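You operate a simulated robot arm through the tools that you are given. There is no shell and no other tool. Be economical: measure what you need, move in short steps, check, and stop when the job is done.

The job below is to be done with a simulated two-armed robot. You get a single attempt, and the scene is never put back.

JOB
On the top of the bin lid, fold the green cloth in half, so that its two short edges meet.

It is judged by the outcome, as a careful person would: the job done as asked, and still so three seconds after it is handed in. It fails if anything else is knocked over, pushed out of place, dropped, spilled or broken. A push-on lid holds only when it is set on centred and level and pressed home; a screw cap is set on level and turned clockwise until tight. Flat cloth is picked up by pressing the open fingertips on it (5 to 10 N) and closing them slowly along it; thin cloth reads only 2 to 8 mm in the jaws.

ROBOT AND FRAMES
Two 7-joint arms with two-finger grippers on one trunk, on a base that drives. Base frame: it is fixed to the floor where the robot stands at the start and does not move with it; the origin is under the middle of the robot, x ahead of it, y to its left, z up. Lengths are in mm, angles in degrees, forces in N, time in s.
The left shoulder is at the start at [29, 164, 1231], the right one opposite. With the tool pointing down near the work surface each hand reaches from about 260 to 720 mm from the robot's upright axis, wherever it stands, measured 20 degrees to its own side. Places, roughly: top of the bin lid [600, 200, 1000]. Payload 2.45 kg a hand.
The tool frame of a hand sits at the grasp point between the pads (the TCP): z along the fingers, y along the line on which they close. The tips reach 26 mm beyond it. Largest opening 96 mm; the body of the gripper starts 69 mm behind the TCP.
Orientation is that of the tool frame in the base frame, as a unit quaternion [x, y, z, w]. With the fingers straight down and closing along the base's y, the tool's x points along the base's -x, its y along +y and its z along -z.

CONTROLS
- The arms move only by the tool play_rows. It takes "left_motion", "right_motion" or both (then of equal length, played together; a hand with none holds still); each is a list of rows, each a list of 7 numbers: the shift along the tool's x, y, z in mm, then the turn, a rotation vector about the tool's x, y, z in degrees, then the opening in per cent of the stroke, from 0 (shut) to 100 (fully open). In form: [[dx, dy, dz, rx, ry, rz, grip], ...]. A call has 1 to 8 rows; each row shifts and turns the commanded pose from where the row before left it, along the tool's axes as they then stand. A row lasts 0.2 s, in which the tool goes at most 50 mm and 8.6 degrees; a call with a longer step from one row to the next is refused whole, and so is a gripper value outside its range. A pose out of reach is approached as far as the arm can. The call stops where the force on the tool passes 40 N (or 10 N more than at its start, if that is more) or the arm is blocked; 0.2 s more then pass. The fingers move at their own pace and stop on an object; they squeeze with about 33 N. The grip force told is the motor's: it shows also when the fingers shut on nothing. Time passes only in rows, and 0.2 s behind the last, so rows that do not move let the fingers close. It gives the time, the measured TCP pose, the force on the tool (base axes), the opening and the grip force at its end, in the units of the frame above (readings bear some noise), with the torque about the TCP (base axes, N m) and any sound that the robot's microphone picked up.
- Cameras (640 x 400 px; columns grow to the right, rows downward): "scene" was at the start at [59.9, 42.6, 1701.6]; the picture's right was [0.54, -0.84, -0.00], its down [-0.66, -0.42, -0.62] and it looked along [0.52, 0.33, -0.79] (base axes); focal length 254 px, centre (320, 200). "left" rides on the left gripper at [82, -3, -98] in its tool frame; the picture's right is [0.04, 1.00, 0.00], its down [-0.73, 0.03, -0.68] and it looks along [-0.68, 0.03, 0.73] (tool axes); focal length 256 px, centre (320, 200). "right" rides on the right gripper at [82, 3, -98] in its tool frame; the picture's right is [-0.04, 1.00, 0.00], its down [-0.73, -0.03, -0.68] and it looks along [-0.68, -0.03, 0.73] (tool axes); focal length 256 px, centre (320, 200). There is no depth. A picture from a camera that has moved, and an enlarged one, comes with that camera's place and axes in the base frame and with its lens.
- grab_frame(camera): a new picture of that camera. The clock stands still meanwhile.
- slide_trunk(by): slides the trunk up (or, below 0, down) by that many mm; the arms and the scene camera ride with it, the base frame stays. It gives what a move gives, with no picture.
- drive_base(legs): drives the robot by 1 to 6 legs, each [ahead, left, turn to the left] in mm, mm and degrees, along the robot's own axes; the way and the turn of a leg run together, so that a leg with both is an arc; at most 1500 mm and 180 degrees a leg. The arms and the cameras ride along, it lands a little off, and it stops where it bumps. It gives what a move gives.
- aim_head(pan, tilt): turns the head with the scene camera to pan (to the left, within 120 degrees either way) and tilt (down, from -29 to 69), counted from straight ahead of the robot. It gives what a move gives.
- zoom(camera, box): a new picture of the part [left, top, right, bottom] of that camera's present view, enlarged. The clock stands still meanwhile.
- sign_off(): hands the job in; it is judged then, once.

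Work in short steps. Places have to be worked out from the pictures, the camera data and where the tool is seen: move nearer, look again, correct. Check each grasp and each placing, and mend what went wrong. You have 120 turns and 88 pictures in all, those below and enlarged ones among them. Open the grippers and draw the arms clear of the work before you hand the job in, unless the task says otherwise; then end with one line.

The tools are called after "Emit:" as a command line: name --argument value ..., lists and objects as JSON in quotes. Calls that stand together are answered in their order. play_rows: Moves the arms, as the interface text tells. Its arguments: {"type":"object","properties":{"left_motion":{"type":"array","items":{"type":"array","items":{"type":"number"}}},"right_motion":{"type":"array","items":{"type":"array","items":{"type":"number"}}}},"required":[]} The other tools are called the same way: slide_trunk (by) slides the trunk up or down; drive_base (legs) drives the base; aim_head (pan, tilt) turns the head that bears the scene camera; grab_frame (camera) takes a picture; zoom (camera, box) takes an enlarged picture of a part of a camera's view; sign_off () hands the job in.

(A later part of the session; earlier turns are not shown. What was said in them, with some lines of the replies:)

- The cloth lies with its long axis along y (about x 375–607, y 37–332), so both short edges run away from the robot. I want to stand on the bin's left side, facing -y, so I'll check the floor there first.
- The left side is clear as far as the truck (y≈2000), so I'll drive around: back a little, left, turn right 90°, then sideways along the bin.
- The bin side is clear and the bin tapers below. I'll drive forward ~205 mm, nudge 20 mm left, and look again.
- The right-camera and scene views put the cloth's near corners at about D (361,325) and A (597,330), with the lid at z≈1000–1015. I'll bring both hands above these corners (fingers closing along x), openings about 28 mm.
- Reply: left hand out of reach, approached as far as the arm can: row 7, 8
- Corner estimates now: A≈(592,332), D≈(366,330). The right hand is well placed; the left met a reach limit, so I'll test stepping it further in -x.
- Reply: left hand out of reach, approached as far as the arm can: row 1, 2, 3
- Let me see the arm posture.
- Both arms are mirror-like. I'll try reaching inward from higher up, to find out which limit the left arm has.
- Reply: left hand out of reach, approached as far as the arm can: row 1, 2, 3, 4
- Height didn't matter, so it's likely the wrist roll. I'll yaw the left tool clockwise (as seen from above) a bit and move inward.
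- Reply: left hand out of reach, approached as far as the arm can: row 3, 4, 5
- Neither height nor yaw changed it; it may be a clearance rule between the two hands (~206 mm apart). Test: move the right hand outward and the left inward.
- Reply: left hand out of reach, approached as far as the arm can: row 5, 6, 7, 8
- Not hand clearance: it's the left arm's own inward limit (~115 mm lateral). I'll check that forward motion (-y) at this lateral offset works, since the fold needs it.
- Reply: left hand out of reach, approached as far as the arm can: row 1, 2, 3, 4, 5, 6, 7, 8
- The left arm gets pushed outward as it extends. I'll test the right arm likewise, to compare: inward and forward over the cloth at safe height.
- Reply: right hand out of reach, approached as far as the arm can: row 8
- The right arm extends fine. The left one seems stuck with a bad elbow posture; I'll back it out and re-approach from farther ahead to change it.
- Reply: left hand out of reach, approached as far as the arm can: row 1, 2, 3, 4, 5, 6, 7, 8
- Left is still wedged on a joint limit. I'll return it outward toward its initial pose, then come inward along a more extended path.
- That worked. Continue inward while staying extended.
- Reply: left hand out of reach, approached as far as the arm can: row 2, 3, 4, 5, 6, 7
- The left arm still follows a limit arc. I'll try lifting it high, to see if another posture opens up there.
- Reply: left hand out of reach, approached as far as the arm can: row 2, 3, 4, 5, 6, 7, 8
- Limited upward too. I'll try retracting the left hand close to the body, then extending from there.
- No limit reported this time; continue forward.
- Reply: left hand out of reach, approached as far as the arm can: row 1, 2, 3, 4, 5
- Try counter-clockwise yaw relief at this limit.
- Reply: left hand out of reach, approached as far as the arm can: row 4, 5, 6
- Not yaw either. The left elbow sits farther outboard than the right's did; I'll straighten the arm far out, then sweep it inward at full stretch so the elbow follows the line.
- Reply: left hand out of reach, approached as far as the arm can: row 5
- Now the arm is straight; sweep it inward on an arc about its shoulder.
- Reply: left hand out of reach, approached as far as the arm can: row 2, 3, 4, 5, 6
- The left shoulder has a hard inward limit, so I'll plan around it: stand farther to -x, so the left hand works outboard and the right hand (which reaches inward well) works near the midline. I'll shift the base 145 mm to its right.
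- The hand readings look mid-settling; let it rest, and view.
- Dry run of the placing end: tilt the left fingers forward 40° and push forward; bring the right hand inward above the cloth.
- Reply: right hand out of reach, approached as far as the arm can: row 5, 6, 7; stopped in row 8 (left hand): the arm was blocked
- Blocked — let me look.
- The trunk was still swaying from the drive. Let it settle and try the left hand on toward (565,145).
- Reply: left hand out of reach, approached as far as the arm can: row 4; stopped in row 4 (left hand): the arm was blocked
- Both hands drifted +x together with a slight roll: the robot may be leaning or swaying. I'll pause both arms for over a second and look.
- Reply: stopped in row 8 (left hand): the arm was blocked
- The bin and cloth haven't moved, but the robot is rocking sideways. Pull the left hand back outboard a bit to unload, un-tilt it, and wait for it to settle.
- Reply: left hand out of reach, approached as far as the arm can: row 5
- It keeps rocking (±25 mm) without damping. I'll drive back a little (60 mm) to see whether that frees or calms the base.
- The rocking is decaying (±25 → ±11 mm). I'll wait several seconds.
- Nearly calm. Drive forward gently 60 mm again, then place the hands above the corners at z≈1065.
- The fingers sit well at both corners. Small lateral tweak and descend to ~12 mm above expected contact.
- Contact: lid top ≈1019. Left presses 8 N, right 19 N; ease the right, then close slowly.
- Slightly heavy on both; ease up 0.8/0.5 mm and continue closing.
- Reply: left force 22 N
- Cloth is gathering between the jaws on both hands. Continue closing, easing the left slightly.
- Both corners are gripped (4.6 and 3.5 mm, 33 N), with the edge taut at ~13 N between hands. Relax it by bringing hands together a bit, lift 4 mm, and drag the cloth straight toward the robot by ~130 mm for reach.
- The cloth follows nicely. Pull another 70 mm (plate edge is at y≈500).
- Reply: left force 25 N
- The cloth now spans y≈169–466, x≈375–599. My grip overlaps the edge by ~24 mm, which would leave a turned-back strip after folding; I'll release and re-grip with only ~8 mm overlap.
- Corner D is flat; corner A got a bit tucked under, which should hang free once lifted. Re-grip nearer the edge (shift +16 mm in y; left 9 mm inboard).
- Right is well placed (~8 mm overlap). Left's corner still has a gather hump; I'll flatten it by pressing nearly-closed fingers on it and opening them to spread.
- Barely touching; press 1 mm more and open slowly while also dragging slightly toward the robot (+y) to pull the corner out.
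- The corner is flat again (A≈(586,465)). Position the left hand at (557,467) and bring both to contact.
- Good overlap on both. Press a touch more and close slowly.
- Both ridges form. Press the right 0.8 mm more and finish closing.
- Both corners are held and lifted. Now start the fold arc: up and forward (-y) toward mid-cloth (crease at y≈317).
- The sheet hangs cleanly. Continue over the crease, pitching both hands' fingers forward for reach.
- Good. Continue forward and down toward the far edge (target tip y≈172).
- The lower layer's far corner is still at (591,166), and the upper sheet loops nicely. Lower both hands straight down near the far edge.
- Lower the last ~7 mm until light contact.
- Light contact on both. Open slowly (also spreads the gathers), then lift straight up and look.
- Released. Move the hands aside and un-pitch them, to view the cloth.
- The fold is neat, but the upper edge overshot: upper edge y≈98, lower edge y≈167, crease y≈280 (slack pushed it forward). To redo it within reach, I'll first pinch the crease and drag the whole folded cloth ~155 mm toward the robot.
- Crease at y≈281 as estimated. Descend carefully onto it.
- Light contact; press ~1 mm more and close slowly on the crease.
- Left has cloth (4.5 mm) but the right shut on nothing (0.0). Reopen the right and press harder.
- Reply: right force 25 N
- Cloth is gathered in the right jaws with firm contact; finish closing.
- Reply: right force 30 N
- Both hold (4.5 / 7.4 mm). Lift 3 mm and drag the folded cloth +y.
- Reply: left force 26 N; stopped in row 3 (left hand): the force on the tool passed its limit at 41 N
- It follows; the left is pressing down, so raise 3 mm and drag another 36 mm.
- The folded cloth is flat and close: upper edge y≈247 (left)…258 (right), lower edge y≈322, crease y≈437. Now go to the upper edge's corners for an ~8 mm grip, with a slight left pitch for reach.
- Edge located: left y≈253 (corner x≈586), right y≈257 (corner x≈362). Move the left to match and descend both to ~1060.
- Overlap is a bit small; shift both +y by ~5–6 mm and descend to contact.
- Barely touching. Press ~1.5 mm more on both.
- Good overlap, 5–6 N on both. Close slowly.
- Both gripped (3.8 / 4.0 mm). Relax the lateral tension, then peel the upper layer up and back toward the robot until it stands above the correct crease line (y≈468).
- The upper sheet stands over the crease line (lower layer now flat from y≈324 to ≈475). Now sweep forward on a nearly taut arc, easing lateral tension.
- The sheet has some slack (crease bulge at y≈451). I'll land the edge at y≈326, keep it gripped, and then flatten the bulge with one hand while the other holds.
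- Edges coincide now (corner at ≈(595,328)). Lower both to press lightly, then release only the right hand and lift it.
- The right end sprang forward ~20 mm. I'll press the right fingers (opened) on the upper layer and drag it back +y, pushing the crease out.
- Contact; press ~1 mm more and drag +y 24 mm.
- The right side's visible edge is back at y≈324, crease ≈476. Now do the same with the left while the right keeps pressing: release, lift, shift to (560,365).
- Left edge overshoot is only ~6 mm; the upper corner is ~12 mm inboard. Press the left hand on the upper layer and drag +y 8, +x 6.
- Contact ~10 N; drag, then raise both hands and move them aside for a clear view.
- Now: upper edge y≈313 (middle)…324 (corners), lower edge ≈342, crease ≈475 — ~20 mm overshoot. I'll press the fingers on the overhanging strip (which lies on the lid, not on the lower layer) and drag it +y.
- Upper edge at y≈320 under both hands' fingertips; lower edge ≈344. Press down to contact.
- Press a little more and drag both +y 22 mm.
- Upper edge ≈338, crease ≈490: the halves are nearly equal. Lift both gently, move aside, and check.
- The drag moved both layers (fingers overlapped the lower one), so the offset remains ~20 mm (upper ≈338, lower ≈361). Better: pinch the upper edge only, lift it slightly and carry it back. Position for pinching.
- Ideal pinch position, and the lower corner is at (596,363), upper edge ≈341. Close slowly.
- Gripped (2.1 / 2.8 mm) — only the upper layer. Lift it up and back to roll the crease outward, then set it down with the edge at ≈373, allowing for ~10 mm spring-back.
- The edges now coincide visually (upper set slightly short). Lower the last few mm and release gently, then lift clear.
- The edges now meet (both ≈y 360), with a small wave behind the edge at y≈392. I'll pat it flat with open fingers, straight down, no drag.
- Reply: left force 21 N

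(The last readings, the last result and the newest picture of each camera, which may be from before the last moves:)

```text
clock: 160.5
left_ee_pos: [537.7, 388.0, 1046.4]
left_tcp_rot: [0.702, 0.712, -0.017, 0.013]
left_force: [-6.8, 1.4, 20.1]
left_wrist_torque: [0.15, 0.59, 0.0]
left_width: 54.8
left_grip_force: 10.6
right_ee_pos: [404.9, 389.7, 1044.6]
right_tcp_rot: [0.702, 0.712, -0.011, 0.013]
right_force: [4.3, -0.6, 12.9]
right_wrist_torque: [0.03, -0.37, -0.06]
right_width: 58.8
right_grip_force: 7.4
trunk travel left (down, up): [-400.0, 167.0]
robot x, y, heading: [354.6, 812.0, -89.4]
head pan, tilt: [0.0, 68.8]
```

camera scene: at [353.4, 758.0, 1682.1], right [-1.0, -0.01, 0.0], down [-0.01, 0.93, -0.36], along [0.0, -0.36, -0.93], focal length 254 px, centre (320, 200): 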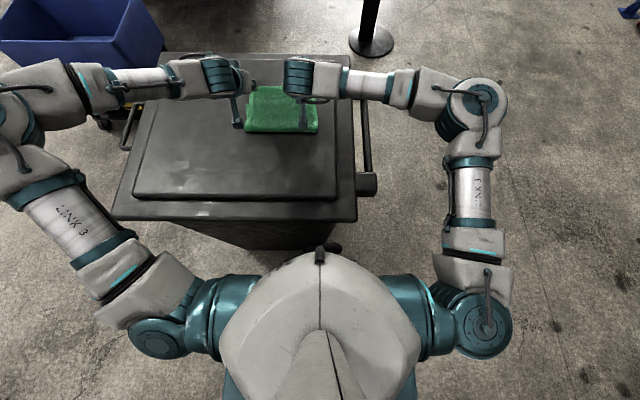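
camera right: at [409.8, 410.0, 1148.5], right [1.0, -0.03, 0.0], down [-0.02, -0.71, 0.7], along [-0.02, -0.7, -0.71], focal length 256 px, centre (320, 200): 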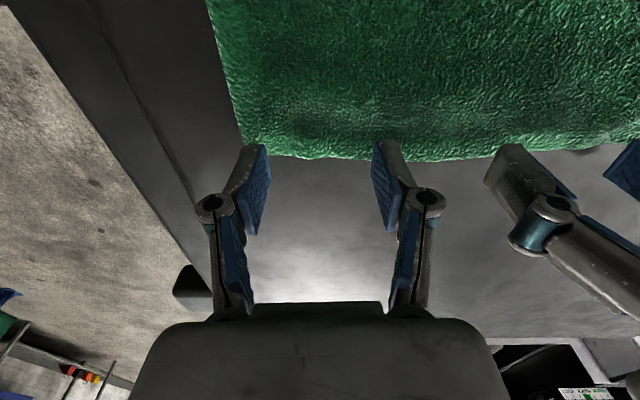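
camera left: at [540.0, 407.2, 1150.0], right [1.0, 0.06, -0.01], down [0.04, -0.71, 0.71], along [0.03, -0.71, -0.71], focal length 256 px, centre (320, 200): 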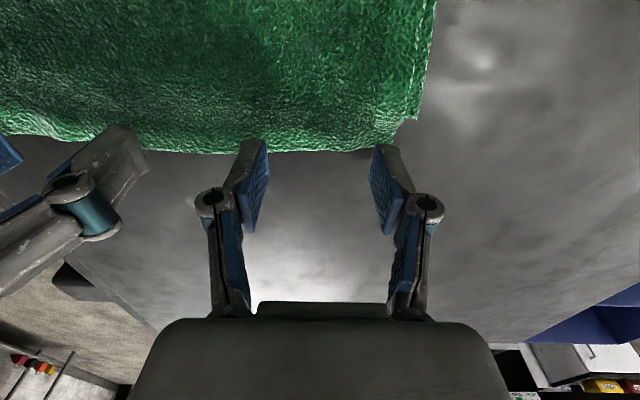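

Pressed down. Lift straight up, move aside, and check.

Emit:
play_rows --left_motion '[[0, 0, -4, 0, 0, 0, 60], [0, 0, -12, 0, 0, 0, 60], [0, 0, -25, 0, 0, 0, 60], [0, 0, -25, 0, 0, 0, 60], [0, 45, 0, 0, 0, 0, 60], [0, 45, 0, 0, 0, 0, 60], [0, 45, 0, 0, 0, 0, 60]]' --right_motion '[[0, 0, -4, 0, 0, 0, 60], [0, 0, -12, 0, 0, 0, 60], [0, 0, -25, 0, 0, 0, 60], [0, 0, -25, 0, 0, 0, 60], [0, -45, 0, 0, 0, 0, 60], [0, -45, 0, 0, 0, 0, 60], [0, -45, 0, 0, 0, 0, 60]]'

Emit:
zoom --camera "scene" --box '[210, 110, 350, 200]'

```text
clock: 162.1
left_ee_pos: [673.4, 393.6, 1107.0]
left_tcp_rot: [0.702, 0.711, -0.015, 0.013]
left_force: [0.3, -0.1, 0.0]
left_wrist_torque: [-0.01, 0.0, -0.02]
left_width: 57.5
left_grip_force: 0.0
right_ee_pos: [271.2, 385.3, 1110.7]
right_tcp_rot: [0.703, 0.711, -0.011, 0.012]
right_force: [-0.7, 0.7, -0.1]
right_wrist_torque: [-0.02, -0.01, 0.01]
right_width: 57.8
right_grip_force: 0.1
trunk travel left (down, up): [-400.0, 167.0]
robot x, y, heading: [354.9, 805.9, -89.9]
head pan, tilt: [0.0, 68.8]
```

```text
4.44 times, centred on (280, 155) of scene
camera zoom: at [353.1, 757.5, 1682.0], right [-1.0, -0.01, 0.0], down [-0.01, 0.93, -0.36], along [0.0, -0.36, -0.93], focal length 1131 px, centre (498, 400)
```

zoom: 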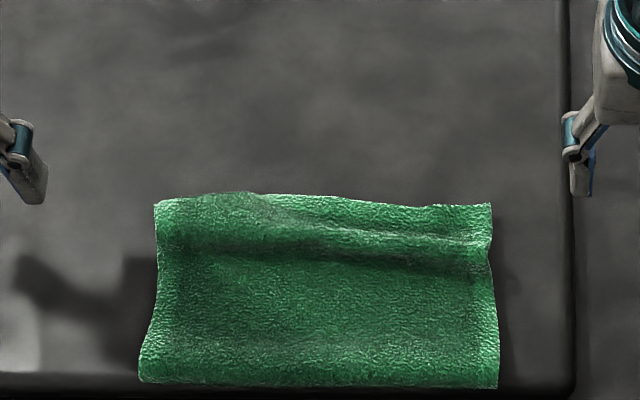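

Emit:
zoom --camera "scene" --box '[240, 148, 324, 200]'

```text
7.62 times, centred on (282, 174) of scene
camera zoom: at [353.1, 757.5, 1682.0], right [-1.0, -0.01, 0.0], down [-0.01, 0.93, -0.36], along [0.0, -0.36, -0.93], focal length 1938 px, centre (610, 398)
```

zoom: 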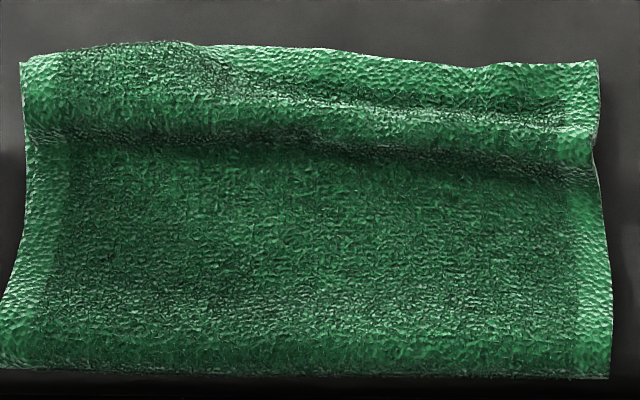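

Emit:
zoom --camera "right" --box '[400, 0, 640, 200]'

```text
2.00 times, centred on (520, 100) of right
camera zoom: at [273.3, 470.2, 1204.7], right [1.0, -0.03, 0.0], down [-0.02, -0.71, 0.7], along [-0.02, -0.7, -0.71], focal length 512 px, centre (-80, 400)
```

zoom: 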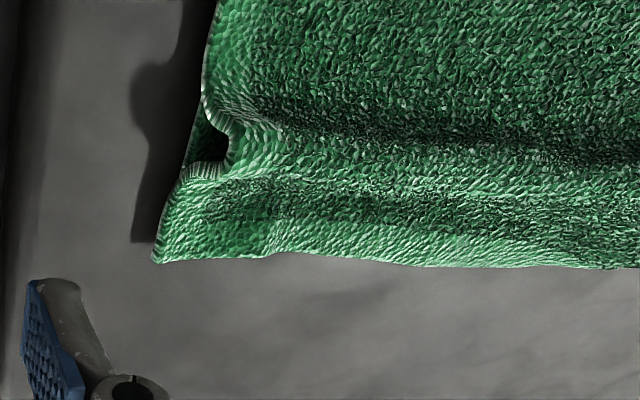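

The side view shows the upper layer's short edge lying on the lower's, corners together, with only a soft wave behind it. More pushing would risk the alignment, so I'll open the grippers and draw the arms up and clear.

Emit:
play_rows --left_motion '[[0, 20, -25, 0, 0, 0, 100], [0, 25, -25, 0, 0, 0, 100], [0, 25, -25, 0, 0, 0, 100], [0, 25, -10, 0, 0, 0, 100], [0, 25, 0, 0, 0, 0, 100], [0, 0, 0, 0, 0, 0, 100]]' --right_motion '[[0, -20, -25, 0, 0, 0, 100], [0, -25, -25, 0, 0, 0, 100], [0, -25, -25, 0, 0, 0, 100], [0, -25, -10, 0, 0, 0, 100], [0, -25, 0, 0, 0, 0, 100], [0, 0, 0, 0, 0, 0, 100]]'

Emit:
grab_frame --camera "scene"

```text
clock: 163.5
left_ee_pos: [795.3, 394.5, 1194.1]
left_tcp_rot: [0.701, 0.713, -0.015, 0.011]
left_force: [0.4, -0.2, 0.3]
left_wrist_torque: [0.03, -0.03, -0.06]
left_width: 95.7
left_grip_force: 0.0
right_ee_pos: [153.3, 390.8, 1199.2]
right_tcp_rot: [0.702, 0.712, -0.011, 0.012]
right_force: [0.3, -0.1, -0.5]
right_wrist_torque: [0.0, 0.02, 0.0]
right_width: 96.0
right_grip_force: 0.1
trunk travel left (down, up): [-400.0, 167.0]
robot x, y, heading: [352.9, 811.3, -89.4]
head pan, tilt: [0.0, 68.8]
```

```text
1 pictures are left
camera scene: at [353.1, 755.9, 1681.9], right [-1.0, -0.01, 0.0], down [-0.01, 0.93, -0.36], along [0.0, -0.36, -0.93], focal length 254 px, centre (320, 200)
```

scene: 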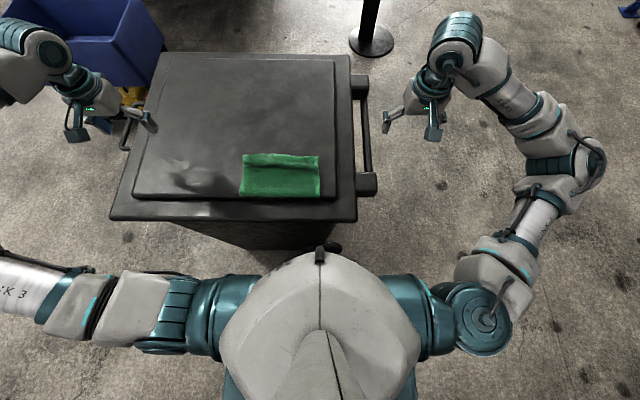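

The cloth lies folded in half on the lid, arms are clear, grippers are open, and nothing else has been disturbed. Handing in.

Emit:
sign_off

```text
The job is handed in.
```

I folded the green cloth in half on the bin lid. Its two short edges meet to within about 10 mm as far as the camera shows, and a soft wave about 10–15 mm high remains in the upper layer just behind that edge.
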